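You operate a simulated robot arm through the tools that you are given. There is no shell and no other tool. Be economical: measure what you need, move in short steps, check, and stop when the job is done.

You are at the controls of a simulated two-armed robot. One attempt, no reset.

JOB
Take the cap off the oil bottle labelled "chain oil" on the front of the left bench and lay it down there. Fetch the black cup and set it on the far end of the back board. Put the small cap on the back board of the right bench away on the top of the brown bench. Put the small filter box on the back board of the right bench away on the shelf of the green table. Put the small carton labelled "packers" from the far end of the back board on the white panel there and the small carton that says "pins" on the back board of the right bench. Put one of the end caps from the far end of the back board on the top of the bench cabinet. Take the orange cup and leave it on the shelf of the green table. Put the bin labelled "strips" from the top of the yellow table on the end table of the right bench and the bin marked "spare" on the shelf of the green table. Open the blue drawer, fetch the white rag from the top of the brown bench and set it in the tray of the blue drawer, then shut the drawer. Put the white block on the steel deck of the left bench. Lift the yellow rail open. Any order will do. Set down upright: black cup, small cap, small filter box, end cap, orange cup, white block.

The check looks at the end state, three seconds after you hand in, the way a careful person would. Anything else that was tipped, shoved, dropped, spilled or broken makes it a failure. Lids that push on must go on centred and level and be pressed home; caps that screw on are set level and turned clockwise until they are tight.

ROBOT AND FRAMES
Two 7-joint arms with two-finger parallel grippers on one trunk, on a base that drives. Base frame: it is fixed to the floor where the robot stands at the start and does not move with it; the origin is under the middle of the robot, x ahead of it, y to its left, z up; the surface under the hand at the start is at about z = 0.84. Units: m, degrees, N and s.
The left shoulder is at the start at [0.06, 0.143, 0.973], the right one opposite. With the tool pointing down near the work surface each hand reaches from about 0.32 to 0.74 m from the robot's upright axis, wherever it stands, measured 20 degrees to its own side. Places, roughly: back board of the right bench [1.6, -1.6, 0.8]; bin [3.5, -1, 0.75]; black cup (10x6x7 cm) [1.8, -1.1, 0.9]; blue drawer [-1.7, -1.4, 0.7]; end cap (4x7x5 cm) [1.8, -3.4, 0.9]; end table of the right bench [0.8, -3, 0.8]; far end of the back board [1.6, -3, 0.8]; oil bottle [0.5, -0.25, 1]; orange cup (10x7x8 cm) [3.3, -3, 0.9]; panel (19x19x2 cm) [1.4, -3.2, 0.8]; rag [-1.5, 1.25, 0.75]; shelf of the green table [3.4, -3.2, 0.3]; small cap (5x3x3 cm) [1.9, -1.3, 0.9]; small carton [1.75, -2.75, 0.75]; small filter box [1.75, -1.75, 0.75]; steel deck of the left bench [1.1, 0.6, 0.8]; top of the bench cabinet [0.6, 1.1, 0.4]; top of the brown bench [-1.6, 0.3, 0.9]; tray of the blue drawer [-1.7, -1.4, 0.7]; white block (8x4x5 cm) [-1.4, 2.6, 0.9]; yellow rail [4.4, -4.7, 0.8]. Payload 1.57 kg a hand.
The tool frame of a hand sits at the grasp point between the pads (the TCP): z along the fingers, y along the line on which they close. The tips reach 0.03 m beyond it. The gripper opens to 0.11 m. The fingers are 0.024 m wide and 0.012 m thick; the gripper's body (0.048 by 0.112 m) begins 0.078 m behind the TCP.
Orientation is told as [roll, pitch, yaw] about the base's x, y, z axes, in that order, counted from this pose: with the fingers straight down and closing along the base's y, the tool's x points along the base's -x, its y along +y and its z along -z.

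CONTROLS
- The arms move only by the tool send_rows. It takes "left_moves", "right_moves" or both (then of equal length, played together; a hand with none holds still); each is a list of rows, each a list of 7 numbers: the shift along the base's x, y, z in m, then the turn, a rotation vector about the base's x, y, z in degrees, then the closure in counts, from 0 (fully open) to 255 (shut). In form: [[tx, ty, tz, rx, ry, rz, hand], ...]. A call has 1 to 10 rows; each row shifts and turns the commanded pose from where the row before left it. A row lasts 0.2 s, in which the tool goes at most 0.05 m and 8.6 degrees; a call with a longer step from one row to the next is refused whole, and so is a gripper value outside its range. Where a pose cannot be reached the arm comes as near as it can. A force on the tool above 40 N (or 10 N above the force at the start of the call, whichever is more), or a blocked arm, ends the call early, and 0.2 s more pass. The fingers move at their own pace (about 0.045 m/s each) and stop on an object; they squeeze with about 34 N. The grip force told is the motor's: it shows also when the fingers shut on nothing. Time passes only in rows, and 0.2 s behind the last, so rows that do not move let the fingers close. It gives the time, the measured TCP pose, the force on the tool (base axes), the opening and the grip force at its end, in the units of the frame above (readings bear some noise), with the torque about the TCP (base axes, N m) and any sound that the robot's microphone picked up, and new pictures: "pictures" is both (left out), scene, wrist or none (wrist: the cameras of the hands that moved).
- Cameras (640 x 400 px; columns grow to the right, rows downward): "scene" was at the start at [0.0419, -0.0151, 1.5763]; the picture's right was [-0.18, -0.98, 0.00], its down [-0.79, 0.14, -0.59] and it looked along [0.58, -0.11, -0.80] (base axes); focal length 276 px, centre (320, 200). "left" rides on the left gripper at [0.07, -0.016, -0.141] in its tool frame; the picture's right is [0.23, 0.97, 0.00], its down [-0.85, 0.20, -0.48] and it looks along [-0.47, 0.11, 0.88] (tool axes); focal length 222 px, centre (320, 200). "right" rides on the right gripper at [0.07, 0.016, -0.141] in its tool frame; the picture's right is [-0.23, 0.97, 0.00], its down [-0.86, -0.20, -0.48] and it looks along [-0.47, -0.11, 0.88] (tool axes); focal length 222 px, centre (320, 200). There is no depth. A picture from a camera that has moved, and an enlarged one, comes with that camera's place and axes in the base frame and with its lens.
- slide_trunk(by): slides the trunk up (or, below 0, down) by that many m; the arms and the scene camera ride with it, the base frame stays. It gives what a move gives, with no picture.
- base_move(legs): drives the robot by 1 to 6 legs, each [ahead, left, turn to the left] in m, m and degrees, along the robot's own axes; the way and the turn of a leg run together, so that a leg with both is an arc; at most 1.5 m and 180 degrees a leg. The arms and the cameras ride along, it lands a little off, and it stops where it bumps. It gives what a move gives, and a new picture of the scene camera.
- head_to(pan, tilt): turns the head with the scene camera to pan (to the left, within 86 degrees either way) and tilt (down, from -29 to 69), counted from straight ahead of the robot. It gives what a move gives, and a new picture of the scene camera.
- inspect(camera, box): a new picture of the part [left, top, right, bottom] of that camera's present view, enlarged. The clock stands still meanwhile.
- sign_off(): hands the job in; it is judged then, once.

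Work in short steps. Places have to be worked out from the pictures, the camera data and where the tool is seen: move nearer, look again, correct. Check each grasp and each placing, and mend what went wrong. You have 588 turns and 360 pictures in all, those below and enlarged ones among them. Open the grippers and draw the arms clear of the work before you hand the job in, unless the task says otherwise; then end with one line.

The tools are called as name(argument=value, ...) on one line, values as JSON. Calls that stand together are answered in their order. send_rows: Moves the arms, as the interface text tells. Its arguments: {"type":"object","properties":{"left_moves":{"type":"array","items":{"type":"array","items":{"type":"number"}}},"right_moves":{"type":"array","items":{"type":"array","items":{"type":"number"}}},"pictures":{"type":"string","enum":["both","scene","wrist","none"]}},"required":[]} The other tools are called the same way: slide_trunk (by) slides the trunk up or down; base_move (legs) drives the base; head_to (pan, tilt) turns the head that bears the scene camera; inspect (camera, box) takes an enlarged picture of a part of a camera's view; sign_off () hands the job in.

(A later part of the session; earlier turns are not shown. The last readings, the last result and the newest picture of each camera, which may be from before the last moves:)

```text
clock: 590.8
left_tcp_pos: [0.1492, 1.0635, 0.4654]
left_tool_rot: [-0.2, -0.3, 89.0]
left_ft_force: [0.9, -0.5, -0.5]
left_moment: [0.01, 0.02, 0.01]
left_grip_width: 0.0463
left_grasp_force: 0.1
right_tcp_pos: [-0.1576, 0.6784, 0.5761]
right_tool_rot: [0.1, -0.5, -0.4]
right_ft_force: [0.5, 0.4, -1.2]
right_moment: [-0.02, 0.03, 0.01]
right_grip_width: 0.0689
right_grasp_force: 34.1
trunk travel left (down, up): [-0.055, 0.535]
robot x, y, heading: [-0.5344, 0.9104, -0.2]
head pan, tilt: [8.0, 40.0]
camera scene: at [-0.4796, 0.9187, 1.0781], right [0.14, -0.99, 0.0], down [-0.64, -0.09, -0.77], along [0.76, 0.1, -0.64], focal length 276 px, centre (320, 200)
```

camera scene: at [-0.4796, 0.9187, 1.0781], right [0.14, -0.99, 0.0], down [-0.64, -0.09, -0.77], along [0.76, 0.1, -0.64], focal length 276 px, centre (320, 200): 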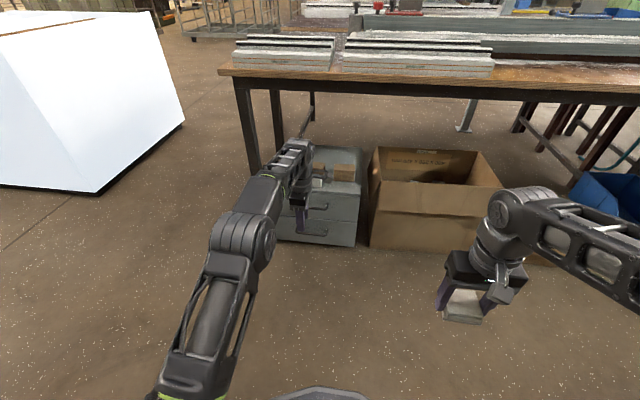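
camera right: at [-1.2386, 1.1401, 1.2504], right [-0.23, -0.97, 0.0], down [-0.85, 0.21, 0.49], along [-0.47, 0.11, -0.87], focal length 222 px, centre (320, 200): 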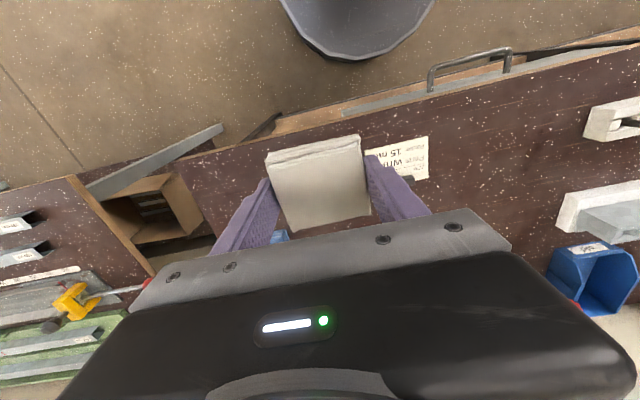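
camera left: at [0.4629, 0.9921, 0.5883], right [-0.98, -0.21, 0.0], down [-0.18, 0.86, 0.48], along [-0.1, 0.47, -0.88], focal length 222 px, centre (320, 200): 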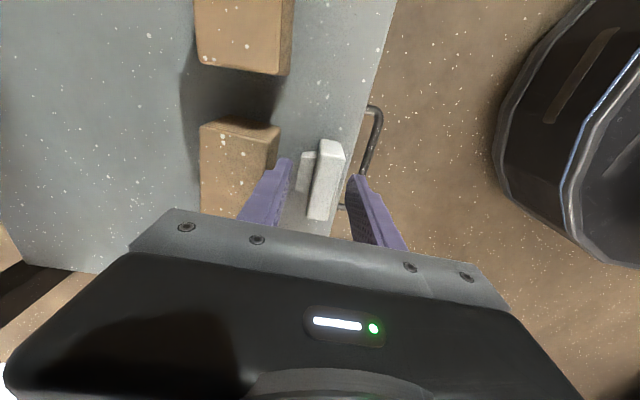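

The end cap stands on the cabinet. I raise the trunk, tuck the left hand (keeping its +90° yaw, handy for the drawer bar), turn and drive to the blue drawer.

slide_trunk(by=0.4)

slide_trunk(by=0.13)

send_rows(left_moves=[[-0.03, 0.015, 0.02, 0, 0, 0, 0], [-0.035, 0.015, 0.02, 0, 0, 0, 0], [-0.035, 0.015, 0.02, 0, 0, 0, 0], [-0.035, 0.015, 0.02, 0, 0, 0, 0], [-0.035, 0.015, 0.02, 0, 0, 0, 0], [-0.035, 0.015, 0.01, 0, 0, 0, 0], [-0.035, 0.01, 0.01, 0, 0, 0, 0]], pictures="none")

head_to(pan=0, tilt=42)

base_move(legs=[[0, 0, 180], [0, 1.4, 0], [0.2, 0.8, 0]])

```text
clock: 594.7
left_tcp_pos: [0.1507, 1.0637, 0.8645]
left_tool_rot: [-0.1, -0.3, 88.9]
left_ft_force: [0.3, -0.2, -0.3]
left_moment: [-0.01, -0.01, 0.03]
left_grip_width: 0.0463
left_grasp_force: 0.1
right_tcp_pos: [-0.1573, 0.68, 0.976]
right_tool_rot: [0.0, -0.5, -0.5]
right_ft_force: [-0.1, -0.1, -1.1]
right_moment: [0.01, -0.01, 0.0]
right_grip_width: 0.0687
right_grasp_force: 34.1
trunk travel left (down, up): [-0.455, 0.135]
robot x, y, heading: [-0.5327, 0.9084, -0.4]
head pan, tilt: [8.0, 40.0]
```

```text
clock: 596.2
left_tcp_pos: [0.15, 1.0641, 0.996]
left_tool_rot: [-0.2, -0.3, 88.9]
left_ft_force: [0.1, -0.1, 0.8]
left_moment: [0.06, -0.04, 0.01]
left_grip_width: 0.0462
left_grasp_force: 0.1
right_tcp_pos: [-0.156, 0.6811, 1.1062]
right_tool_rot: [-0.1, -0.4, -0.5]
right_ft_force: [0.1, -0.1, -0.2]
right_moment: [-0.01, 0.0, -0.03]
right_grip_width: 0.0689
right_grasp_force: 34.3
trunk travel left (down, up): [-0.585, 0.005]
robot x, y, heading: [-0.5325, 0.9098, -0.4]
head pan, tilt: [8.0, 40.0]
```

```text
clock: 597.8
left_tcp_pos: [-0.092, 1.1641, 1.1161]
left_tool_rot: [-0.3, -0.3, 88.9]
left_ft_force: [0.5, 0.0, 0.6]
left_moment: [0.01, -0.03, 0.02]
left_grip_width: 0.1099
left_grasp_force: 0.1
right_tcp_pos: [-0.1578, 0.6806, 1.1061]
right_tool_rot: [0.0, -0.6, -0.3]
right_ft_force: [-1.1, -0.2, -0.7]
right_moment: [-0.02, -0.06, -0.01]
right_grip_width: 0.0686
right_grasp_force: 33.7
trunk travel left (down, up): [-0.585, 0.005]
robot x, y, heading: [-0.5348, 0.91, -0.3]
head pan, tilt: [8.0, 40.0]
```

```text
clock: 598.5
left_tcp_pos: [-0.0905, 1.1648, 1.1158]
left_tool_rot: [-0.2, -0.3, 88.9]
left_ft_force: [0.4, 0.2, 0.1]
left_moment: [0.01, 0.01, -0.01]
left_grip_width: 0.11
left_grasp_force: 0.1
right_tcp_pos: [-0.1567, 0.6795, 1.1063]
right_tool_rot: [0.0, -0.5, -0.4]
right_ft_force: [-0.2, -0.1, -0.5]
right_moment: [0.0, -0.01, -0.01]
right_grip_width: 0.0685
right_grasp_force: 34.7
trunk travel left (down, up): [-0.585, 0.005]
robot x, y, heading: [-0.5326, 0.9113, -0.2]
head pan, tilt: [0.0, 42.0]
camera scene: at [-0.4802, 0.9069, 1.6052], right [0.0, -1.0, 0.0], down [-0.67, 0.0, -0.74], along [0.74, 0.0, -0.67], focal length 276 px, centre (320, 200)
```

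scene: 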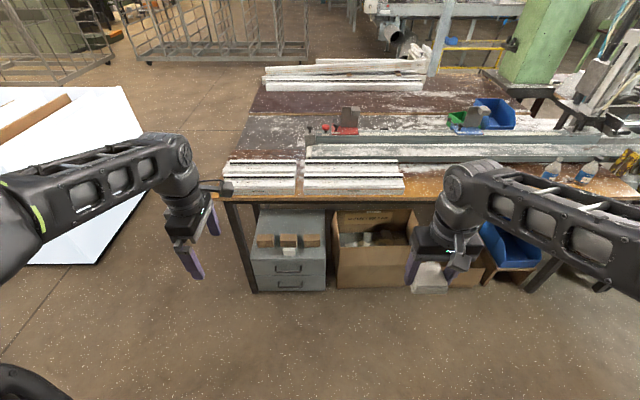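

```text
clock: 616.9
left_tcp_pos: [-1.163, -1.5512, 1.1158]
left_tool_rot: [-0.2, -0.2, -90.4]
left_ft_force: [-0.6, -0.4, -0.1]
left_moment: [0.05, 0.04, -0.02]
left_grip_width: 0.11
left_grasp_force: 0.1
right_tcp_pos: [-1.1051, -1.0651, 1.1056]
right_tool_rot: [0.0, -0.5, -179.7]
right_ft_force: [-0.7, 0.3, -0.1]
right_moment: [-0.01, 0.02, -0.01]
right_grip_width: 0.0685
right_grasp_force: 34.4
trunk travel left (down, up): [-0.585, 0.005]
robot x, y, heading: [-0.7242, -1.2919, -179.5]
head pan, tilt: [0.0, 42.0]
camera scene: at [-0.7796, -1.2931, 1.6052], right [-0.01, 1.0, 0.0], down [0.67, 0.01, -0.74], along [-0.74, -0.01, -0.67], focal length 276 px, centre (320, 200)
```

scene: 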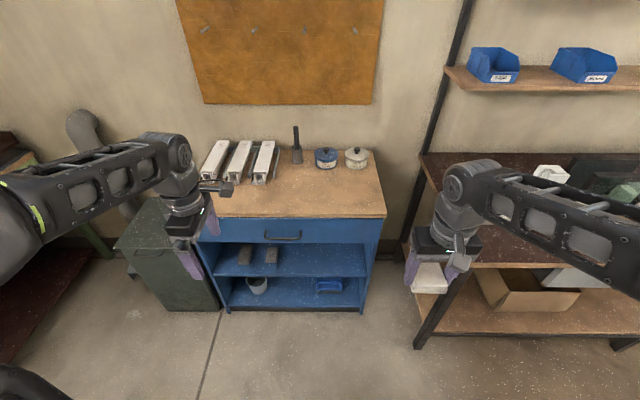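

I enlarge the drawer handle.

inspect(camera="scene", box=[190, 190, 400, 310])

```text
3.05 times, centred on (295, 250) of scene
camera zoom: at [-0.7796, -1.2931, 1.6052], right [-0.01, 1.0, 0.0], down [0.67, 0.01, -0.74], along [-0.74, -0.01, -0.67], focal length 841 px, centre (396, 48)
```

zoom: 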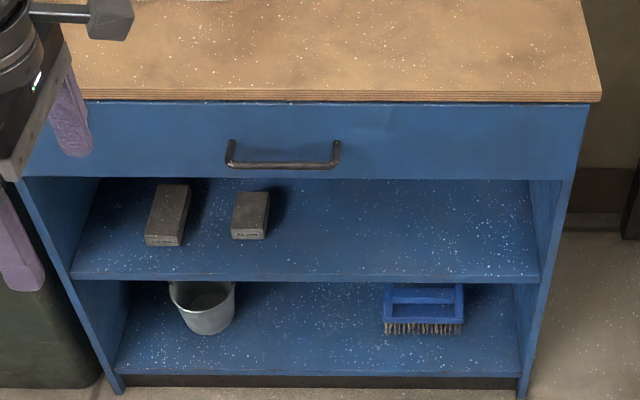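

Bar ≈ (−1.478, −1.444, 0.775), along y. I drive 0.2 m closer and bring the left hand above it with a 12° tilt.

base_move(legs=[[0.2, 0, -0.5]])

send_rows(left_moves=[[-0.015, 0.015, -0.035, 0, 4, 0, 120], [-0.015, 0.015, -0.035, 0, 4, 0, 120], [-0.015, 0.02, -0.03, 0, 4, 0, 150], [-0.015, 0.02, -0.03, 0, 0, 0, 150], [-0.015, 0.02, -0.03, 0, 0, 0, 150], [-0.01, 0.015, -0.02, 0, 0, 0, 150]], pictures="wrist")

```text
clock: 618.4
left_tcp_pos: [-1.3659, -1.5491, 1.1151]
left_tool_rot: [-0.1, -0.2, -90.8]
left_ft_force: [-0.4, -0.3, 0.4]
left_moment: [0.02, -0.02, 0.0]
left_grip_width: 0.11
left_grasp_force: 0.0
right_tcp_pos: [-1.3027, -1.0643, 1.106]
right_tool_rot: [0.0, -0.5, 179.9]
right_ft_force: [-0.1, 0.2, 0.1]
right_moment: [0.03, -0.06, 0.03]
right_grip_width: 0.0688
right_grasp_force: 33.5
trunk travel left (down, up): [-0.585, 0.005]
robot x, y, heading: [-0.9247, -1.2911, -180.1]
head pan, tilt: [0.0, 42.0]
camera scene: at [-0.9801, -1.2932, 1.6051], right [0.0, 1.0, 0.0], down [0.67, 0.0, -0.74], along [-0.74, 0.0, -0.67], focal length 276 px, centre (320, 200)
```

scene: 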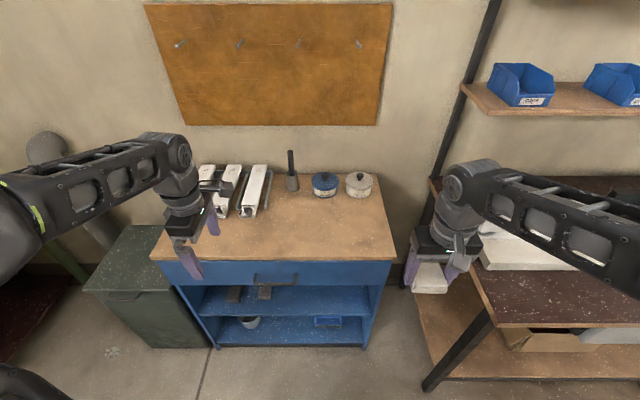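

```text
clock: 619.8
left_tcp_pos: [-1.451, -1.4436, 0.9348]
left_tool_rot: [-12.1, -0.5, -90.7]
left_ft_force: [-0.5, 0.0, 0.5]
left_moment: [0.0, 0.0, 0.03]
left_grip_width: 0.0452
left_grasp_force: 0.1
right_tcp_pos: [-1.3021, -1.0641, 1.1063]
right_tool_rot: [0.0, -0.5, 179.8]
right_ft_force: [0.3, -0.2, -0.6]
right_moment: [-0.02, -0.02, 0.0]
right_grip_width: 0.0689
right_grasp_force: 34.3
trunk travel left (down, up): [-0.585, 0.005]
robot x, y, heading: [-0.9238, -1.2896, -180.0]
head pan, tilt: [0.0, 42.0]
camera left: at [-1.4376, -1.3716, 1.0767], right [0.95, 0.21, -0.21], down [0.29, -0.86, 0.43], along [-0.09, -0.47, -0.88], focal length 222 px, centre (320, 200)
```

left: 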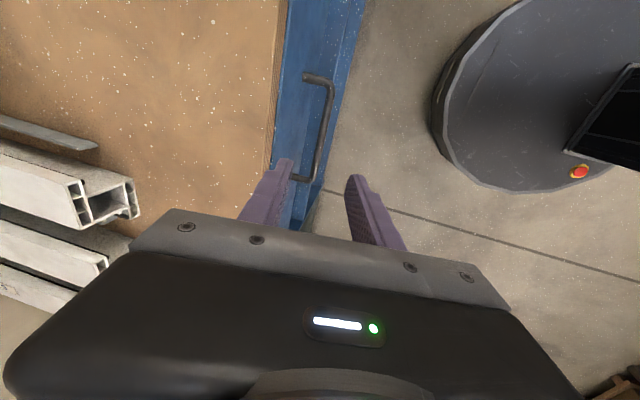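

Bar centre is ≈ (−1.489, −1.434). I narrow the fingers to 0.03 m and slide down along their axis onto the bar.

send_rows(left_moves=[[-0.009, 0.008, -0.03, 0, 0, 0, 187], [-0.009, 0, -0.04, 0, 0, 0, 187], [-0.008, 0, -0.035, 0, 0, 0, 187], [-0.005, 0, -0.02, 0, 0, 0, 187]], pictures="wrist")

```text
clock: 620.8
left_tcp_pos: [-1.4808, -1.4359, 0.8114]
left_tool_rot: [-12.3, -0.5, -90.7]
left_ft_force: [-0.7, 0.3, -0.3]
left_moment: [-0.01, 0.0, -0.03]
left_grip_width: 0.0294
left_grasp_force: 0.0
right_tcp_pos: [-1.302, -1.0637, 1.1056]
right_tool_rot: [0.0, -0.5, 179.9]
right_ft_force: [0.3, 0.6, -0.4]
right_moment: [0.01, 0.0, -0.01]
right_grip_width: 0.0684
right_grasp_force: 34.2
trunk travel left (down, up): [-0.585, 0.005]
robot x, y, heading: [-0.9241, -1.2933, -179.8]
head pan, tilt: [0.0, 42.0]
camera left: at [-1.4681, -1.3635, 0.9512], right [0.95, 0.21, -0.21], down [0.29, -0.86, 0.43], along [-0.09, -0.47, -0.88], focal length 222 px, centre (320, 200)
```

left: 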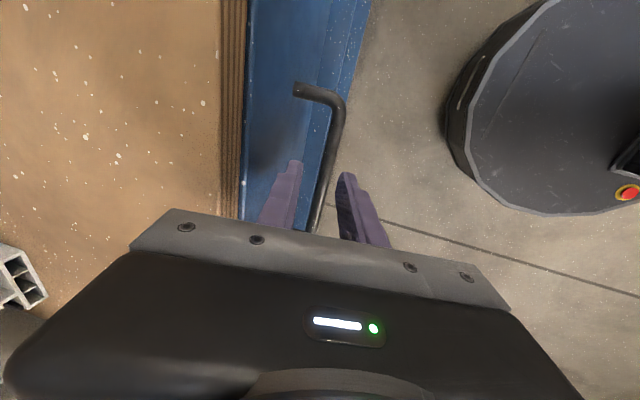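

The bar is between the fingers. Lower 1.8 cm more, close, and pull out 3 cm to test.

send_rows(left_moves=[[-0.004, 0, -0.018, 0, 0, 0, 187], [0, 0, 0, 0, 0, 0, 255], [0, 0, 0, 0, 0, 0, 255], [0, 0, 0, 0, 0, 0, 255], [0.015, 0, 0, 0, 0, 0, 255], [0.015, 0, 0, 0, 0, 0, 255]], pictures="none")

```text
clock: 622.2
left_tcp_pos: [-1.4588, -1.4353, 0.7957]
left_tool_rot: [-12.3, -0.5, -90.8]
left_ft_force: [0.5, 0.6, 0.8]
left_moment: [0.0, 0.03, -0.01]
left_grip_width: 0.0002
left_grasp_force: 21.2
right_tcp_pos: [-1.3017, -1.0651, 1.1062]
right_tool_rot: [0.0, -0.6, 179.8]
right_ft_force: [0.9, -0.1, -0.5]
right_moment: [-0.01, -0.01, -0.03]
right_grip_width: 0.0693
right_grasp_force: 33.7
trunk travel left (down, up): [-0.585, 0.005]
robot x, y, heading: [-0.9255, -1.2905, -180.0]
head pan, tilt: [0.0, 42.0]
```

Missed: the bar is lower. I go up, reopen, shift back over it and look.

send_rows(left_moves=[[0, 0, 0.02, 0, 0, 0, 255], [0, 0, 0.01, 0, 0, 0, 187], [-0.013, 0, 0, 0, 0, 0, 187], [-0.011, 0, 0, 0, 0, 0, 187], [-0.002, 0, -0.015, 0, 0, 0, 187], [-0.002, 0, -0.012, 0, 0, 0, 187]], pictures="wrist")

inspect(camera="left", box=[220, 60, 420, 250])

```text
clock: 623.6
left_tcp_pos: [-1.484, -1.4354, 0.7967]
left_tool_rot: [-12.2, -0.5, -90.8]
left_ft_force: [-0.4, 0.1, 0.9]
left_moment: [0.0, 0.01, -0.01]
left_grip_width: 0.0294
left_grasp_force: 0.1
right_tcp_pos: [-1.3015, -1.065, 1.1064]
right_tool_rot: [-0.1, -0.5, 179.9]
right_ft_force: [-0.1, 0.4, 0.0]
right_moment: [-0.01, -0.01, -0.01]
right_grip_width: 0.0688
right_grasp_force: 34.1
trunk travel left (down, up): [-0.585, 0.005]
robot x, y, heading: [-0.9276, -1.2902, -179.9]
head pan, tilt: [0.0, 42.0]
camera left: at [-1.4703, -1.3633, 0.937], right [0.95, 0.21, -0.21], down [0.28, -0.86, 0.43], along [-0.09, -0.47, -0.88], focal length 222 px, centre (320, 200)
```

left: 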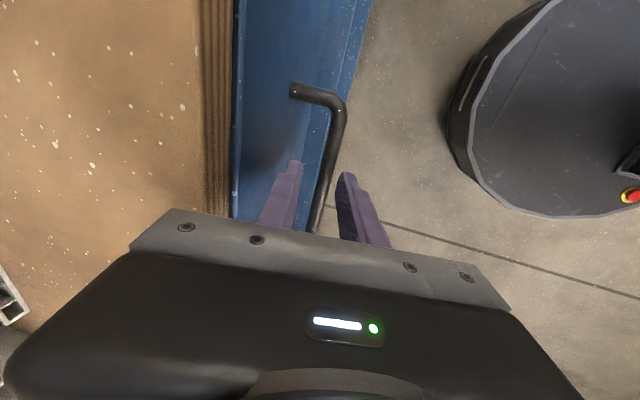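

```text
2.11 times, centred on (320, 155) of left
camera zoom: at [-1.4703, -1.3633, 0.937], right [0.95, 0.21, -0.21], down [0.28, -0.86, 0.43], along [-0.09, -0.47, -0.88], focal length 468 px, centre (320, 295)
```

zoom: 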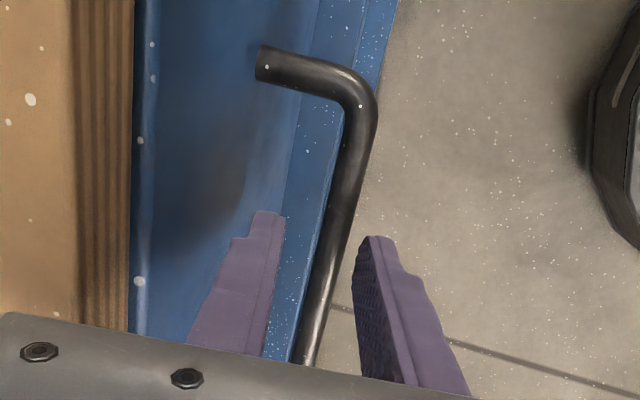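

Bar depth works out to z ≈ 0.752. Lower 2.7 cm more and close.

send_rows(left_moves=[[-0.002, 0, -0.012, 0, 0, 0, 187], [-0.002, 0, -0.01, 0, 0, 0, 187], [-0.001, 0, -0.005, 0, 0, 0, 187], [0, 0, 0, 0, 0, 0, 255], [0, 0, 0, 0, 0, 0, 255], [0, 0, 0, 0, 0, 0, 255]], pictures="none")

```text
clock: 625.0
left_tcp_pos: [-1.4862, -1.4365, 0.7681]
left_tool_rot: [-11.9, -0.4, -90.7]
left_ft_force: [13.2, 1.8, -6.1]
left_moment: [0.06, -0.1, 0.44]
left_grip_width: 0.0118
left_grasp_force: 28.6
right_tcp_pos: [-1.301, -1.0643, 1.1059]
right_tool_rot: [0.1, -0.6, 179.9]
right_ft_force: [0.8, 1.2, -1.1]
right_moment: [0.01, 0.02, 0.01]
right_grip_width: 0.069
right_grasp_force: 33.8
trunk travel left (down, up): [-0.585, 0.005]
robot x, y, heading: [-0.9256, -1.2902, -179.7]
head pan, tilt: [0.0, 42.0]
```

Bar gripped. Pull the drawer out.

send_rows(left_moves=[[0.01, 0, 0, 0, 0, 0, 255], [0.02, 0, 0, 0, 0, 0, 255], [0.025, 0, 0, 0, 0, 0, 255], [0.025, 0, 0, 0, 0, 0, 255], [0.025, 0, 0, 0, 0, 0, 255], [0.025, 0, 0, 0, 0, 0, 255]], pictures="scene")

```text
clock: 626.4
left_tcp_pos: [-1.3579, -1.4363, 0.7691]
left_tool_rot: [-12.1, -0.5, -90.8]
left_ft_force: [2.5, 2.5, -16.5]
left_moment: [0.54, -0.01, 0.4]
left_grip_width: 0.012
left_grasp_force: 29.5
right_tcp_pos: [-1.3034, -1.0644, 1.1046]
right_tool_rot: [0.0, -0.4, 179.9]
right_ft_force: [-0.1, 0.1, -0.6]
right_moment: [-0.02, -0.03, 0.0]
right_grip_width: 0.0689
right_grasp_force: 34.4
trunk travel left (down, up): [-0.585, 0.005]
robot x, y, heading: [-0.9263, -1.2878, -179.9]
head pan, tilt: [0.0, 42.0]
camera scene: at [-0.9791, -1.2934, 1.6051], right [0.0, 1.0, 0.0], down [0.67, 0.0, -0.74], along [-0.74, 0.0, -0.67], focal length 276 px, centre (320, 200)
```

scene: 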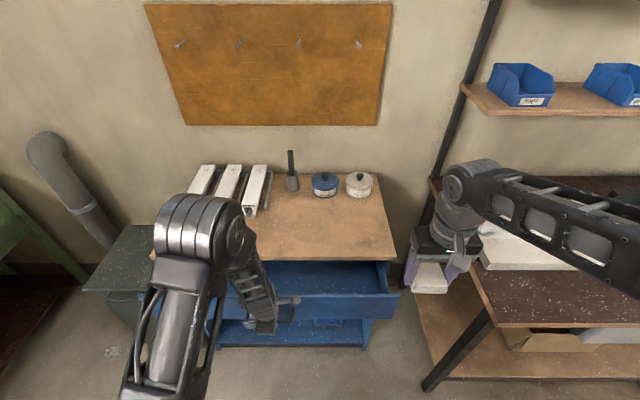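

Open 13 cm and it slides easily. I pull another 10 cm by backing the base.

base_move(legs=[[-0.1, 0, 0]])

```text
clock: 627.6
left_tcp_pos: [-1.2587, -1.435, 0.7702]
left_tool_rot: [-12.2, -0.5, -90.8]
left_ft_force: [-0.7, 0.3, -14.9]
left_moment: [0.28, 0.06, 0.43]
left_grip_width: 0.012
left_grasp_force: 28.8
right_tcp_pos: [-1.2024, -1.0636, 1.1059]
right_tool_rot: [0.0, -0.6, 179.9]
right_ft_force: [-0.2, -0.1, -0.8]
right_moment: [0.02, 0.02, 0.01]
right_grip_width: 0.0689
right_grasp_force: 33.8
trunk travel left (down, up): [-0.585, 0.005]
robot x, y, heading: [-0.8235, -1.2921, -180.2]
head pan, tilt: [0.0, 42.0]
camera scene: at [-0.8791, -1.2934, 1.6051], right [0.0, 1.0, 0.0], down [0.67, 0.0, -0.74], along [-0.74, 0.0, -0.67], focal length 276 px, centre (320, 200)
```

scene: 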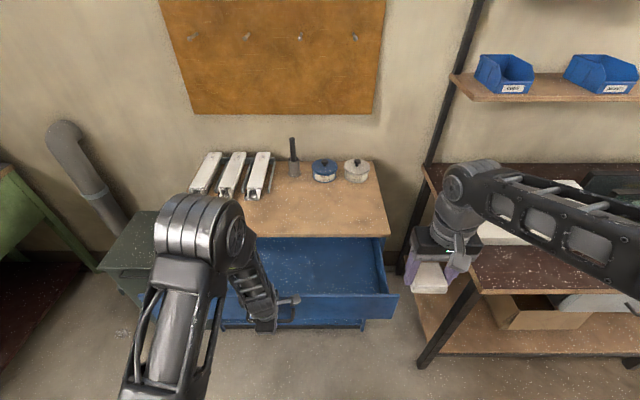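

The drawer is open 23 cm. Left keeps hold; the right carries the rag over the tray at about (−1.40, −1.22).

send_rows(right_moves=[[-0.03, -0.025, -0.01, 0, 0, 0, 255], [-0.035, -0.03, -0.02, 0, 0, 0, 255], [-0.035, -0.03, -0.02, 0, 0, 0, 255], [-0.035, -0.03, -0.02, 0, 0, 0, 255], [-0.035, -0.025, -0.025, 0, 0, 0, 255], [-0.03, -0.015, -0.03, 0, 0, 0, 255]], pictures="both")

```text
refused: row 2 steps farther than a row can; nothing moved
```

send_rows(right_moves=[[-0.03, -0.025, -0.01, 0, 0, 0, 255], [-0.035, -0.025, -0.02, 0, 0, 0, 255], [-0.035, -0.025, -0.02, 0, 0, 0, 255], [-0.035, -0.025, -0.02, 0, 0, 0, 255], [-0.03, -0.025, -0.025, 0, 0, 0, 255], [-0.03, -0.025, -0.025, 0, 0, 0, 255]], pictures="both")

```text
clock: 629.0
left_tcp_pos: [-1.2599, -1.4362, 0.7687]
left_tool_rot: [-12.2, -0.4, -90.8]
left_ft_force: [-2.0, -2.1, -4.0]
left_moment: [0.95, 0.0, 0.3]
left_grip_width: 0.0117
left_grasp_force: 28.9
right_tcp_pos: [-1.3971, -1.2155, 0.9847]
right_tool_rot: [0.0, -0.5, 179.7]
right_ft_force: [-0.2, 0.4, -0.6]
right_moment: [0.01, 0.03, -0.03]
right_grip_width: 0.0688
right_grasp_force: 34.4
trunk travel left (down, up): [-0.585, 0.005]
robot x, y, heading: [-0.825, -1.294, -179.9]
head pan, tilt: [0.0, 42.0]
camera scene: at [-0.88, -1.2937, 1.6052], right [0.0, 1.0, 0.0], down [0.67, 0.0, -0.74], along [-0.74, 0.0, -0.67], focal length 276 px, centre (320, 200)
camera right: at [-1.3253, -1.2304, 1.1267], right [-0.23, -0.97, 0.0], down [-0.85, 0.2, 0.49], along [-0.47, 0.11, -0.87], focal length 222 px, centre (320, 200)
```

scene: 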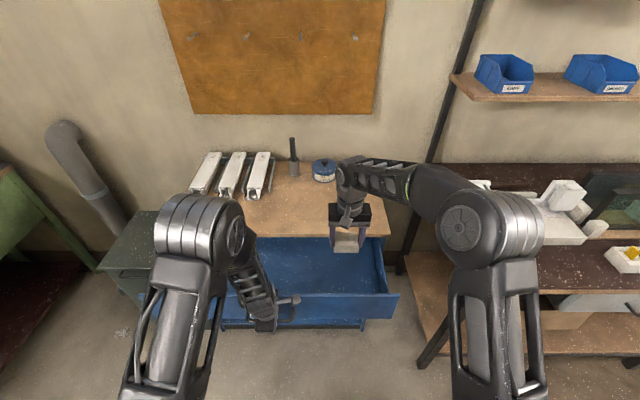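
right: 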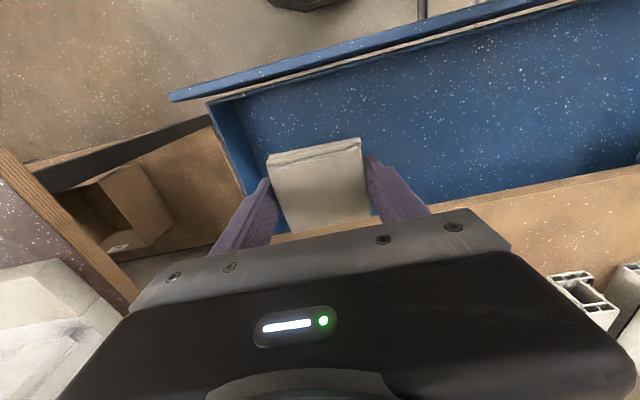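

Over the tray. Shift 2 cm inward and lower.

send_rows(right_moves=[[-0.02, 0, -0.04, 0, 0, 0, 255], [0, 0, -0.045, 0, 0, 0, 255], [0, 0, -0.045, 0, 0, 0, 255], [0, 0, -0.04, 0, 0, 0, 255], [0, 0, -0.015, 0, 0, 0, 255]], pictures="wrist")

```text
clock: 630.2
left_tcp_pos: [-1.2592, -1.4349, 0.7694]
left_tool_rot: [-12.2, -0.5, -90.7]
left_ft_force: [-1.1, -1.0, -0.9]
left_moment: [0.1, -0.03, 0.48]
left_grip_width: 0.0119
left_grasp_force: 29.5
right_tcp_pos: [-1.4171, -1.213, 0.8]
right_tool_rot: [0.1, -0.6, 179.7]
right_ft_force: [0.1, -0.6, 0.1]
right_moment: [-0.01, 0.02, 0.0]
right_grip_width: 0.0689
right_grasp_force: 33.5
trunk travel left (down, up): [-0.585, 0.005]
robot x, y, heading: [-0.8249, -1.292, -180.0]
head pan, tilt: [0.0, 42.0]
camera right: at [-1.345, -1.2291, 0.9421], right [-0.23, -0.97, 0.0], down [-0.85, 0.2, 0.49], along [-0.47, 0.11, -0.87], focal length 222 px, centre (320, 200)
```

right: 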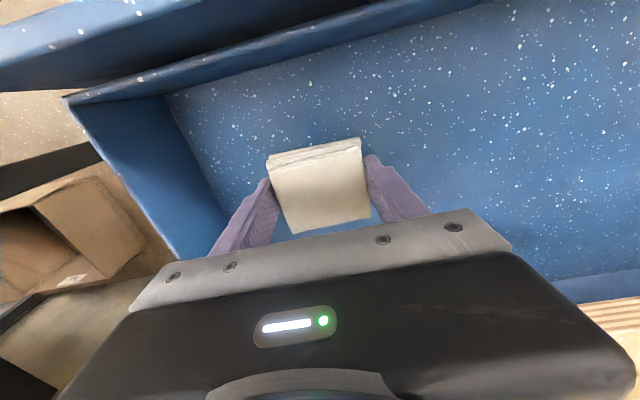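

send_rows(right_moves=[[0, 0, -0.02, 0, 0, 0, 255], [0, 0, -0.012, 0, 0, 0, 255], [0, 0, -0.008, 0, 0, 0, 255], [0, 0, -0.006, 0, 0, 0, 255], [0, 0, -0.004, 0, 0, 0, 255], [0, 0, -0.004, 0, 0, 0, 255]], pictures="none")

```text
clock: 631.6
left_tcp_pos: [-1.2605, -1.4353, 0.7693]
left_tool_rot: [-12.2, -0.5, -90.7]
left_ft_force: [-0.5, -1.1, 1.0]
left_moment: [0.04, 0.02, 0.48]
left_grip_width: 0.0118
left_grasp_force: 28.6
right_tcp_pos: [-1.4155, -1.2149, 0.7455]
right_tool_rot: [0.0, -0.4, 179.8]
right_ft_force: [0.3, -0.3, -0.4]
right_moment: [0.0, -0.03, -0.01]
right_grip_width: 0.0686
right_grasp_force: 33.7
trunk travel left (down, up): [-0.585, 0.005]
robot x, y, heading: [-0.8278, -1.2911, -180.0]
head pan, tilt: [0.0, 42.0]
```

send_rows(right_moves=[[0, 0, -0.004, 0, 0, 0, 255], [0, 0, -0.004, 0, 0, 0, 255], [0, 0, -0.004, 0, 0, 0, 255], [0, 0, -0.004, 0, 0, 0, 255], [0, 0, -0.003, 0, 0, 0, 255], [0, 0, -0.003, 0, 0, 0, 255], [0, 0, -0.003, 0, 0, 0, 255]], pictures="none")

```text
clock: 633.2
left_tcp_pos: [-1.26, -1.4355, 0.7692]
left_tool_rot: [-12.3, -0.4, -90.7]
left_ft_force: [-9.5, 0.5, -22.3]
left_moment: [0.14, -0.01, 0.54]
left_grip_width: 0.0116
left_grasp_force: 29.3
right_tcp_pos: [-1.4171, -1.2151, 0.7237]
right_tool_rot: [0.0, -0.7, 179.8]
right_ft_force: [11.1, 1.6, 28.8]
right_moment: [0.48, -0.63, 0.03]
right_grip_width: 0.0689
right_grasp_force: 33.5
trunk travel left (down, up): [-0.585, 0.005]
robot x, y, heading: [-0.8253, -1.2911, -179.8]
head pan, tilt: [0.0, 42.0]
```

Contact with the tray. Release, rise and withdraw the right hand.

send_rows(right_moves=[[0, 0, 0.002, 0, 0, 0, 90], [0, 0, 0, 0, 0, 0, 50], [0, 0, 0, 0, 0, 0, 50], [0, 0, 0.03, 0, 0, 0, 50], [0, 0, 0.045, 0, 0, 0, 50], [0, 0, 0.045, 0, 0, 0, 50], [0, 0, 0.045, 0, 0, 0, 50], [0.03, 0.01, 0.03, 0, 0, 0, 50], [0.04, 0.02, 0.02, 0, 0, 0, 0], [0.04, 0.02, 0.02, 0, 0, 0, 0]], pictures="both")

```text
clock: 635.4
left_tcp_pos: [-1.2578, -1.436, 0.7689]
left_tool_rot: [-12.3, -0.5, -90.6]
left_ft_force: [1.7, -0.8, 8.2]
left_moment: [-0.76, -0.02, 0.63]
left_grip_width: 0.0119
left_grasp_force: 28.9
right_tcp_pos: [-1.3053, -1.163, 0.9593]
right_tool_rot: [0.1, -0.6, 179.8]
right_ft_force: [-0.4, -0.5, 0.5]
right_moment: [-0.01, -0.02, -0.03]
right_grip_width: 0.11
right_grasp_force: 0.0
trunk travel left (down, up): [-0.585, 0.005]
robot x, y, heading: [-0.8228, -1.2899, -179.9]
head pan, tilt: [0.0, 42.0]
camera scene: at [-0.8778, -1.2928, 1.6052], right [0.0, 1.0, 0.0], down [0.67, 0.0, -0.74], along [-0.74, 0.0, -0.67], focal length 276 px, centre (320, 200)
camera right: at [-1.2329, -1.1793, 1.1017], right [-0.23, -0.97, 0.0], down [-0.85, 0.2, 0.49], along [-0.47, 0.11, -0.87], focal length 222 px, centre (320, 200)
```

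scene: 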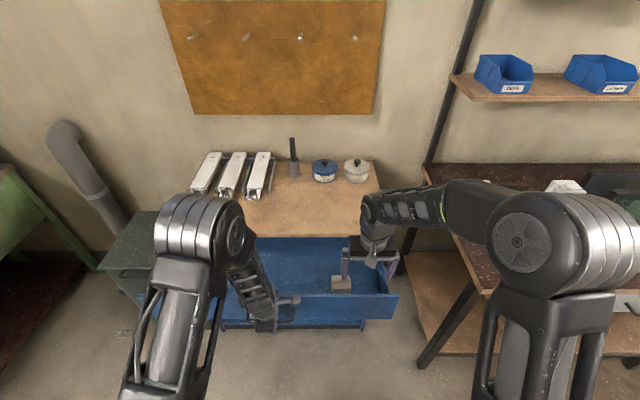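
right: 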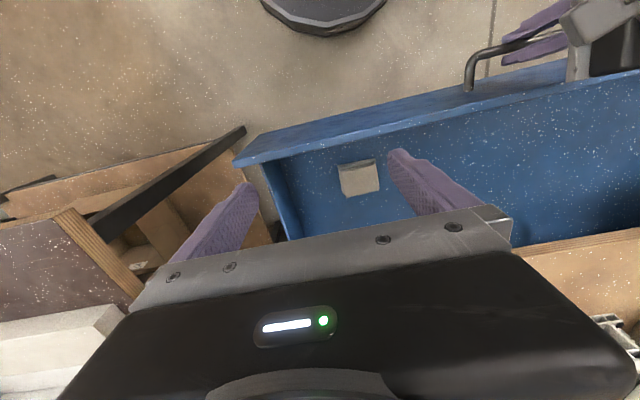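

Rag lies in the tray. Raise the right hand, then push the drawer shut: base forward 0.1 m, then the arm.

send_rows(right_moves=[[0.03, 0.02, 0.03, 0, 0, 0, 0], [0.03, 0.02, 0.03, 0, 0, 0, 0], [0.03, 0.02, 0.03, 0, 0, 0, 0], [0.02, 0.02, 0.03, 0, 0, 0, 0]], pictures="none")

base_move(legs=[[0.1, 0, 0]])

send_rows(left_moves=[[-0.02, 0, 0, 0, 0, 0, 255], [-0.025, 0, 0, 0, 0, 0, 255], [-0.025, 0, 0, 0, 0, 0, 255], [-0.025, 0, 0, 0, 0, 0, 255], [-0.02, 0, 0, 0, 0, 0, 255], [-0.01, 0, 0, 0, 0, 0, 255]], pictures="none")

```text
clock: 636.4
left_tcp_pos: [-1.259, -1.4354, 0.7702]
left_tool_rot: [-12.1, -0.5, -90.7]
left_ft_force: [1.3, -1.7, 7.4]
left_moment: [-0.56, 0.06, 0.62]
left_grip_width: 0.0118
left_grasp_force: 28.9
right_tcp_pos: [-1.1939, -1.0831, 1.079]
right_tool_rot: [0.0, -0.5, 180.0]
right_ft_force: [-0.2, -0.2, 0.3]
right_moment: [-0.01, 0.02, -0.01]
right_grip_width: 0.1098
right_grasp_force: 0.1
trunk travel left (down, up): [-0.585, 0.005]
robot x, y, heading: [-0.8249, -1.2894, -180.0]
head pan, tilt: [0.0, 42.0]
```

```text
clock: 637.5
left_tcp_pos: [-1.3594, -1.435, 0.7692]
left_tool_rot: [-12.2, -0.5, -90.7]
left_ft_force: [0.9, -2.9, 8.8]
left_moment: [0.01, -0.12, 0.48]
left_grip_width: 0.012
left_grasp_force: 28.9
right_tcp_pos: [-1.2957, -1.0842, 1.079]
right_tool_rot: [0.0, -0.5, 179.8]
right_ft_force: [-0.4, 0.4, 0.5]
right_moment: [0.04, -0.02, 0.02]
right_grip_width: 0.1099
right_grasp_force: 0.1
trunk travel left (down, up): [-0.585, 0.005]
robot x, y, heading: [-0.9229, -1.2909, -180.1]
head pan, tilt: [0.0, 42.0]
camera scene: at [-0.9787, -1.2933, 1.6053], right [0.0, 1.0, 0.0], down [0.67, 0.0, -0.74], along [-0.74, 0.0, -0.67], focal length 276 px, centre (320, 200)
```

scene: 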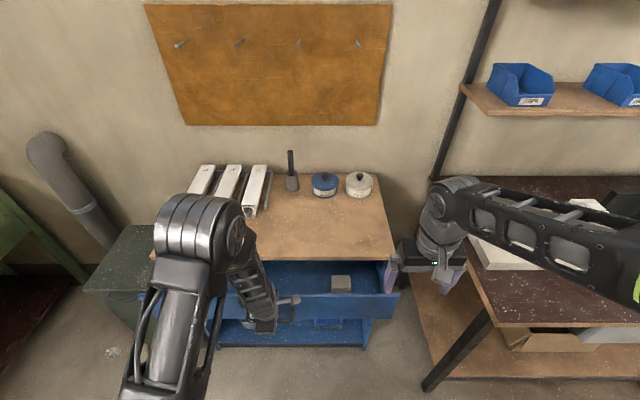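

```text
clock: 638.9
left_tcp_pos: [-1.4832, -1.4362, 0.7691]
left_tool_rot: [-12.3, -0.4, -90.7]
left_ft_force: [0.8, -2.4, 3.2]
left_moment: [-0.45, -0.03, 0.57]
left_grip_width: 0.0121
left_grasp_force: 28.9
right_tcp_pos: [-1.2959, -1.0828, 1.0786]
right_tool_rot: [0.0, -0.4, 179.9]
right_ft_force: [0.2, 0.8, 0.2]
right_moment: [-0.03, -0.04, -0.06]
right_grip_width: 0.11
right_grasp_force: 0.1
trunk travel left (down, up): [-0.585, 0.005]
robot x, y, heading: [-0.9266, -1.2942, -179.7]
head pan, tilt: [0.0, 42.0]
```

Nearly home; push the last millimetres until resistance.

send_rows(left_moves=[[-0.003, 0, 0, 0, 0, 0, 255], [-0.003, 0, 0, 0, 0, 0, 255], [-0.003, 0, 0, 0, 0, 0, 255], [-0.003, 0, 0, 0, 0, 0, 255], [0, 0, 0, 0, 0, 0, 255]], pictures="none")

```text
clock: 639.9
left_tcp_pos: [-1.4859, -1.4353, 0.7685]
left_tool_rot: [-11.3, -0.3, -90.6]
left_ft_force: [13.8, -1.8, 17.6]
left_moment: [0.47, -0.11, 0.39]
left_grip_width: 0.0118
left_grasp_force: 28.8
right_tcp_pos: [-1.2936, -1.083, 1.0802]
right_tool_rot: [0.2, -0.6, 179.9]
right_ft_force: [-0.5, 0.1, -0.6]
right_moment: [-0.01, 0.0, 0.0]
right_grip_width: 0.1102
right_grasp_force: 0.1
trunk travel left (down, up): [-0.585, 0.005]
robot x, y, heading: [-0.9262, -1.2912, -179.9]
head pan, tilt: [0.0, 42.0]
stopped in row 4 (left hand): the force on the tool passed its limit at 41 N (the readings are from after the stop); the commanded pose is now the measured one
```

Shut at its starting position with 41 N. Release and draw out upward.

send_rows(left_moves=[[0, 0, 0, 0, 0, 0, 187], [0, 0, 0, 0, 0, 0, 187], [0.004, 0, 0.02, 0, 0, 0, 187], [0.007, 0, 0.035, 0, 0, 0, 187], [0.009, 0, 0.04, 0, 0, 0, 187], [0.02, 0, 0.045, 0, -4, 0, 0], [0.03, 0, 0.04, 0, -4, 0, 0], [0.03, 0, 0.04, 0, -4, 0, 0]], pictures="scene")

```text
clock: 641.7
left_tcp_pos: [-1.3875, -1.435, 0.9858]
left_tool_rot: [0.6, -0.3, -90.7]
left_ft_force: [-0.3, -0.6, -0.1]
left_moment: [0.0, 0.01, 0.01]
left_grip_width: 0.0995
left_grasp_force: 0.0
right_tcp_pos: [-1.2947, -1.0834, 1.0796]
right_tool_rot: [0.1, -0.5, 180.0]
right_ft_force: [-0.1, 0.5, -0.5]
right_moment: [0.02, 0.02, 0.0]
right_grip_width: 0.1099
right_grasp_force: 0.1
trunk travel left (down, up): [-0.585, 0.005]
robot x, y, heading: [-0.9215, -1.2893, -180.0]
head pan, tilt: [0.0, 42.0]
camera scene: at [-0.9768, -1.2936, 1.6052], right [0.0, 1.0, 0.0], down [0.67, 0.0, -0.74], along [-0.74, 0.0, -0.67], focal length 276 px, centre (320, 200)
```

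scene: 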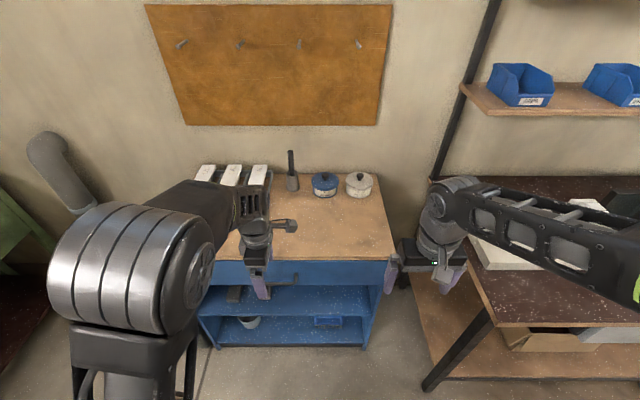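

Drawer is shut. I retract the left hand, turn it back to neutral, and drive up the aisle towards the white block.

send_rows(left_moves=[[0.03, -0.01, 0.02, 0, 0, -8.5, 0], [0.03, -0.01, 0.02, 0, 0, -8.5, 0], [0.02, -0.01, 0.02, 0, 0, -8.5, 0], [0.02, -0.01, 0.02, 0, 0, -8.5, 0], [0.01, 0, 0.01, 0, 0, -8.5, 0], [0, 0, 0.01, 0, 0, -8.5, 0], [0, 0, 0, 0, 0, -8.5, 0], [0, 0, 0, 0, 0, -8.5, 0], [0, 0, 0, 0, 0, -8.5, 0], [0, 0, 0, 0, 0, -8.5, 0]], pictures="none")

base_move(legs=[[-0.4, 0, 0], [0, -1.45, 0], [0, -1.45, 0]])

head_to(pan=-40, tilt=30)

```text
clock: 643.9
left_tcp_pos: [-1.2785, -1.4747, 1.0868]
left_tool_rot: [0.6, -0.2, -176.0]
left_ft_force: [-0.3, 0.4, 0.2]
left_moment: [0.01, 0.03, -0.02]
left_grip_width: 0.1101
left_grasp_force: 0.1
right_tcp_pos: [-1.2948, -1.0845, 1.0793]
right_tool_rot: [-0.1, -0.5, 179.9]
right_ft_force: [0.1, 0.0, 0.9]
right_moment: [0.02, -0.01, -0.02]
right_grip_width: 0.11
right_grasp_force: 0.0
trunk travel left (down, up): [-0.585, 0.005]
robot x, y, heading: [-0.9223, -1.2876, -180.0]
head pan, tilt: [0.0, 42.0]
```

```text
clock: 660.1
left_tcp_pos: [-0.8951, 1.4355, 1.0869]
left_tool_rot: [0.6, -0.4, -175.8]
left_ft_force: [0.0, 0.4, -1.6]
left_moment: [0.01, 0.01, 0.0]
left_grip_width: 0.1099
left_grasp_force: 0.1
right_tcp_pos: [-0.9113, 1.8276, 1.0792]
right_tool_rot: [0.1, -0.5, 179.8]
right_ft_force: [-0.6, -0.2, -0.1]
right_moment: [0.02, -0.01, 0.01]
right_grip_width: 0.1097
right_grasp_force: 0.0
trunk travel left (down, up): [-0.585, 0.005]
robot x, y, heading: [-0.5397, 1.6176, -180.0]
head pan, tilt: [0.0, 42.0]
camera scene: at [-0.5943, 1.6181, 1.6052], right [0.0, 1.0, 0.0], down [0.67, 0.0, -0.74], along [-0.74, 0.0, -0.67], focal length 276 px, centre (320, 200)
```

scene: 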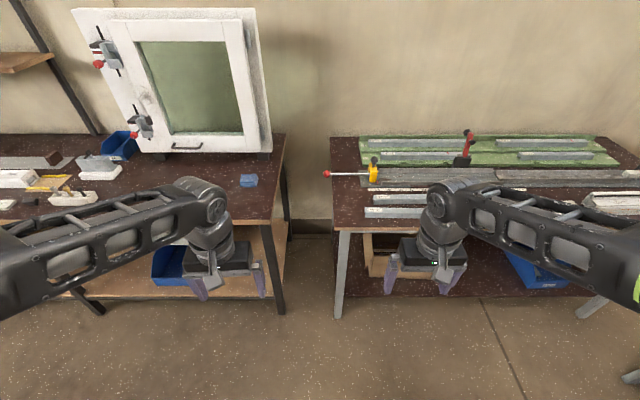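

```text
clock: 661.1
left_tcp_pos: [-0.8946, 1.4361, 1.0871]
left_tool_rot: [0.6, -0.2, -175.8]
left_ft_force: [0.4, -0.9, 0.8]
left_moment: [0.01, -0.02, 0.0]
left_grip_width: 0.11
left_grasp_force: 0.0
right_tcp_pos: [-0.9119, 1.8281, 1.0789]
right_tool_rot: [0.0, -0.5, 179.9]
right_ft_force: [-0.8, 0.4, -0.1]
right_moment: [-0.01, 0.03, -0.01]
right_grip_width: 0.1101
right_grasp_force: 0.1
trunk travel left (down, up): [-0.585, 0.005]
robot x, y, heading: [-0.5398, 1.6214, -180.2]
head pan, tilt: [-40.0, 30.0]
camera scene: at [-0.58, 1.6758, 1.6234], right [0.64, 0.77, 0.0], down [0.38, -0.32, -0.87], along [-0.66, 0.56, -0.5], focal length 276 px, centre (320, 200)
```

scene: 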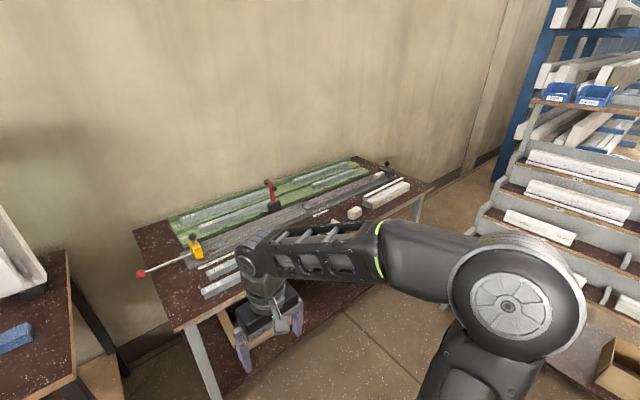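

The white block stands near (−1.36, 2.57) on the next table. I strafe 0.7 m and look.

head_to(pan=-15, tilt=40)

base_move(legs=[[0, -0.72, 0.2]])

```text
clock: 662.0
left_tcp_pos: [-0.8959, 1.4356, 1.0859]
left_tool_rot: [0.6, -0.1, -175.9]
left_ft_force: [-0.6, -0.1, 0.4]
left_moment: [0.03, 0.02, 0.0]
left_grip_width: 0.1102
left_grasp_force: 0.0
right_tcp_pos: [-0.9123, 1.8276, 1.0802]
right_tool_rot: [0.0, -0.6, 179.8]
right_ft_force: [0.2, 0.1, -0.3]
right_moment: [-0.01, 0.03, 0.01]
right_grip_width: 0.11
right_grasp_force: 0.0
trunk travel left (down, up): [-0.585, 0.005]
robot x, y, heading: [-0.541, 1.6221, -180.1]
head pan, tilt: [-15.0, 40.0]
camera scene: at [-0.5928, 1.6398, 1.6081], right [0.26, 0.97, 0.0], down [0.62, -0.17, -0.77], along [-0.74, 0.2, -0.64], focal length 276 px, centre (320, 200)
```

scene: 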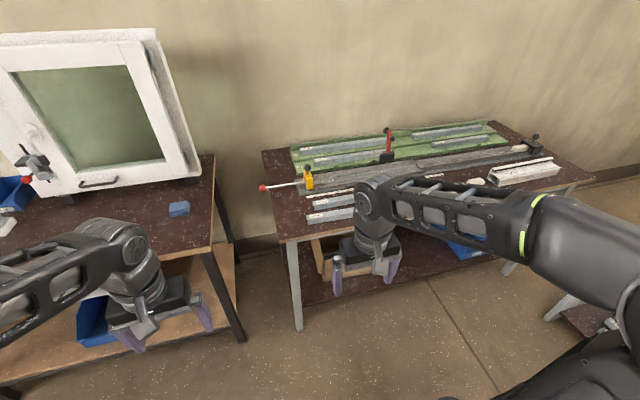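

```text
clock: 666.0
left_tcp_pos: [-0.8957, 2.1559, 1.087]
left_tool_rot: [0.6, -0.1, -175.9]
left_ft_force: [0.3, -0.6, -0.1]
left_moment: [0.02, -0.01, -0.02]
left_grip_width: 0.1101
left_grasp_force: 0.0
right_tcp_pos: [-0.9121, 2.547, 1.0796]
right_tool_rot: [0.0, -0.5, 180.0]
right_ft_force: [-0.9, 0.8, -0.3]
right_moment: [0.01, 0.01, 0.0]
right_grip_width: 0.11
right_grasp_force: 0.0
trunk travel left (down, up): [-0.585, 0.005]
robot x, y, heading: [-0.5386, 2.3422, -179.7]
head pan, tilt: [-15.0, 40.0]
camera scene: at [-0.5932, 2.3604, 1.6081], right [0.26, 0.97, 0.0], down [0.62, -0.17, -0.77], along [-0.74, 0.2, -0.64], focal length 276 px, centre (320, 200)
```

scene: 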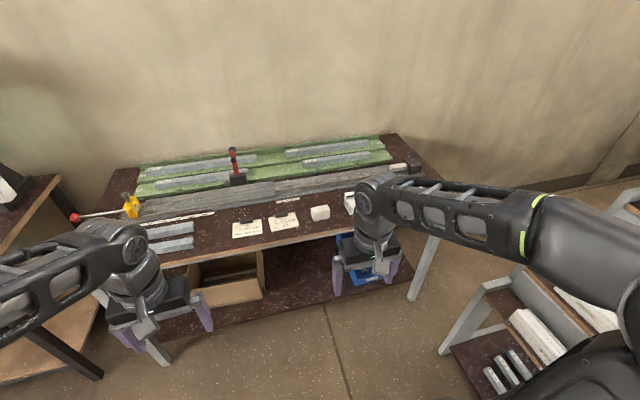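

Block at ≈ (−1.36, 2.57). Drive 0.24 m ahead and bring the right hand over it.

base_move(legs=[[0.22, 0, 0]])

send_rows(right_moves=[[-0.04, 0.004, -0.01, 0, 0, 0, 0], [-0.045, 0.004, -0.01, 0, 0, 0, 0], [-0.045, 0.004, -0.015, 0, 0, 0, 0], [-0.045, 0.005, -0.02, 0, 0, 0, 0], [-0.045, 0.005, -0.02, 0, 0, 0, 0]], pictures="wrist")

```text
clock: 667.7
left_tcp_pos: [-1.1174, 2.1542, 1.0861]
left_tool_rot: [0.6, -0.2, -175.8]
left_ft_force: [-1.4, -0.3, 0.3]
left_moment: [-0.02, 0.0, 0.02]
left_grip_width: 0.1103
left_grasp_force: 0.1
right_tcp_pos: [-1.1347, 2.5462, 1.0781]
right_tool_rot: [0.0, -0.5, 180.0]
right_ft_force: [0.3, -0.5, -0.6]
right_moment: [0.02, -0.07, 0.01]
right_grip_width: 0.1101
right_grasp_force: 0.0
trunk travel left (down, up): [-0.585, 0.005]
robot x, y, heading: [-0.7627, 2.3413, -179.9]
head pan, tilt: [-15.0, 40.0]
camera scene: at [-0.8155, 2.3592, 1.6081], right [0.26, 0.97, 0.0], down [0.62, -0.16, -0.77], along [-0.74, 0.2, -0.64], focal length 276 px, centre (320, 200)
```

scene: 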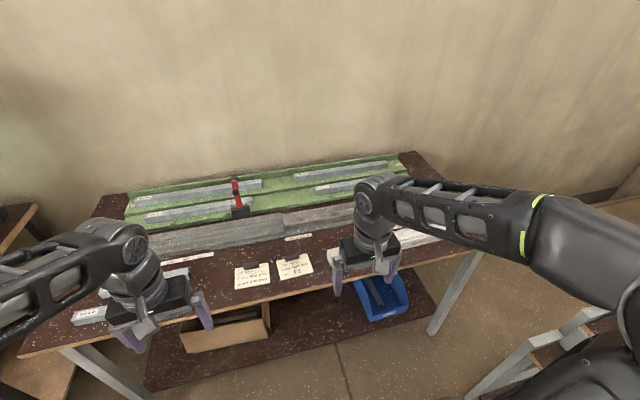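

```text
clock: 668.9
left_tcp_pos: [-1.1171, 2.1535, 1.0854]
left_tool_rot: [0.6, -0.2, -175.8]
left_ft_force: [0.4, -0.6, -0.3]
left_moment: [0.01, 0.0, -0.01]
left_grip_width: 0.1102
left_grasp_force: 0.1
right_tcp_pos: [-1.354, 2.5682, 1.0021]
right_tool_rot: [0.1, -0.5, 179.9]
right_ft_force: [0.2, -0.2, 0.2]
right_moment: [0.01, -0.03, -0.02]
right_grip_width: 0.1101
right_grasp_force: 0.1
trunk travel left (down, up): [-0.585, 0.005]
robot x, y, heading: [-0.7599, 2.3393, -179.8]
head pan, tilt: [-15.0, 40.0]
camera right: at [-1.282, 2.553, 1.1446], right [-0.23, -0.97, 0.0], down [-0.85, 0.2, 0.49], along [-0.47, 0.11, -0.87], focal length 222 px, centre (320, 200)
```

right: 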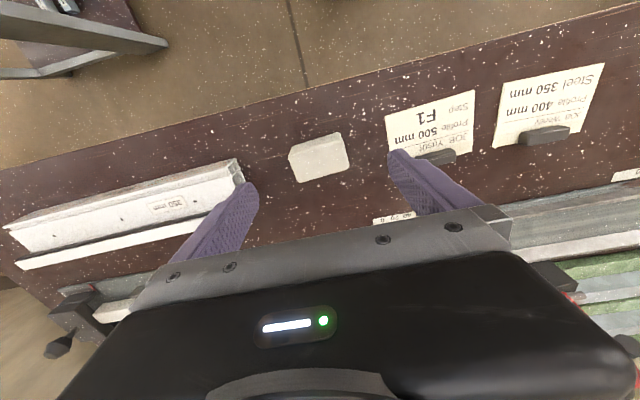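

I enlarge the block before gripping.

inspect(camera="right", box=[260, 110, 380, 200])

```text
4.44 times, centred on (320, 155) of right
camera zoom: at [-1.282, 2.553, 1.1446], right [-0.23, -0.97, 0.0], down [-0.85, 0.2, 0.49], along [-0.47, 0.11, -0.87], focal length 987 px, centre (320, 400)
```

zoom: 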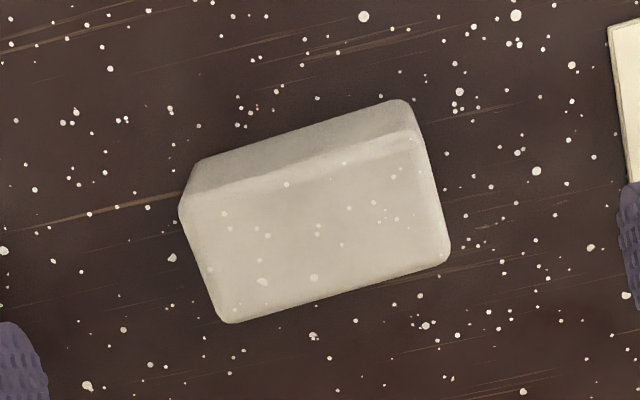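

The block lies exactly along y, ~7.5 cm. Descend and grip its ends.

send_rows(right_moves=[[-0.004, 0.002, -0.03, 0, 0, 0, 25], [0, 0, -0.04, 0, 0, 0, 25], [0, 0, -0.03, 0, 0, 0, 25], [0, 0, -0.008, 0, 0, 0, 25], [0, 0, 0, 0, 0, 0, 255], [0, 0, 0, 0, 0, 0, 255], [0, 0, 0, 0, 0, 0, 255]], pictures="wrist")

```text
clock: 670.5
left_tcp_pos: [-1.1161, 2.1536, 1.0862]
left_tool_rot: [0.6, -0.2, -175.8]
left_ft_force: [-0.6, -0.6, 1.0]
left_moment: [0.02, 0.01, 0.04]
left_grip_width: 0.1098
left_grasp_force: 0.1
right_tcp_pos: [-1.3557, 2.5696, 0.8946]
right_tool_rot: [-0.1, -0.6, 179.9]
right_ft_force: [-0.7, -0.4, 0.4]
right_moment: [0.03, 0.0, 0.03]
right_grip_width: 0.0699
right_grasp_force: 23.5
trunk travel left (down, up): [-0.585, 0.005]
robot x, y, heading: [-0.7623, 2.3383, -179.7]
head pan, tilt: [-15.0, 40.0]
camera right: at [-1.2843, 2.5549, 1.0376], right [-0.23, -0.97, 0.0], down [-0.85, 0.2, 0.49], along [-0.47, 0.11, -0.87], focal length 222 px, centre (320, 200)
```

right: 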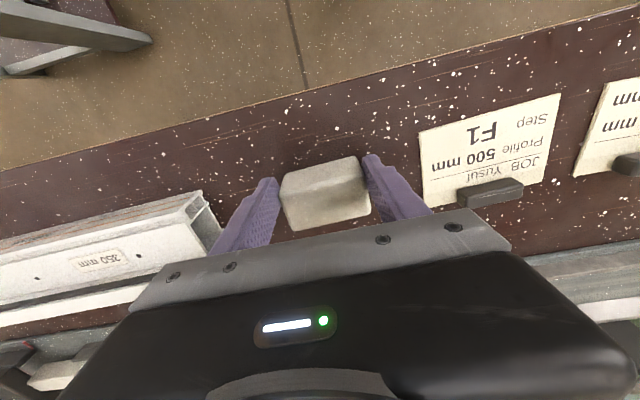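

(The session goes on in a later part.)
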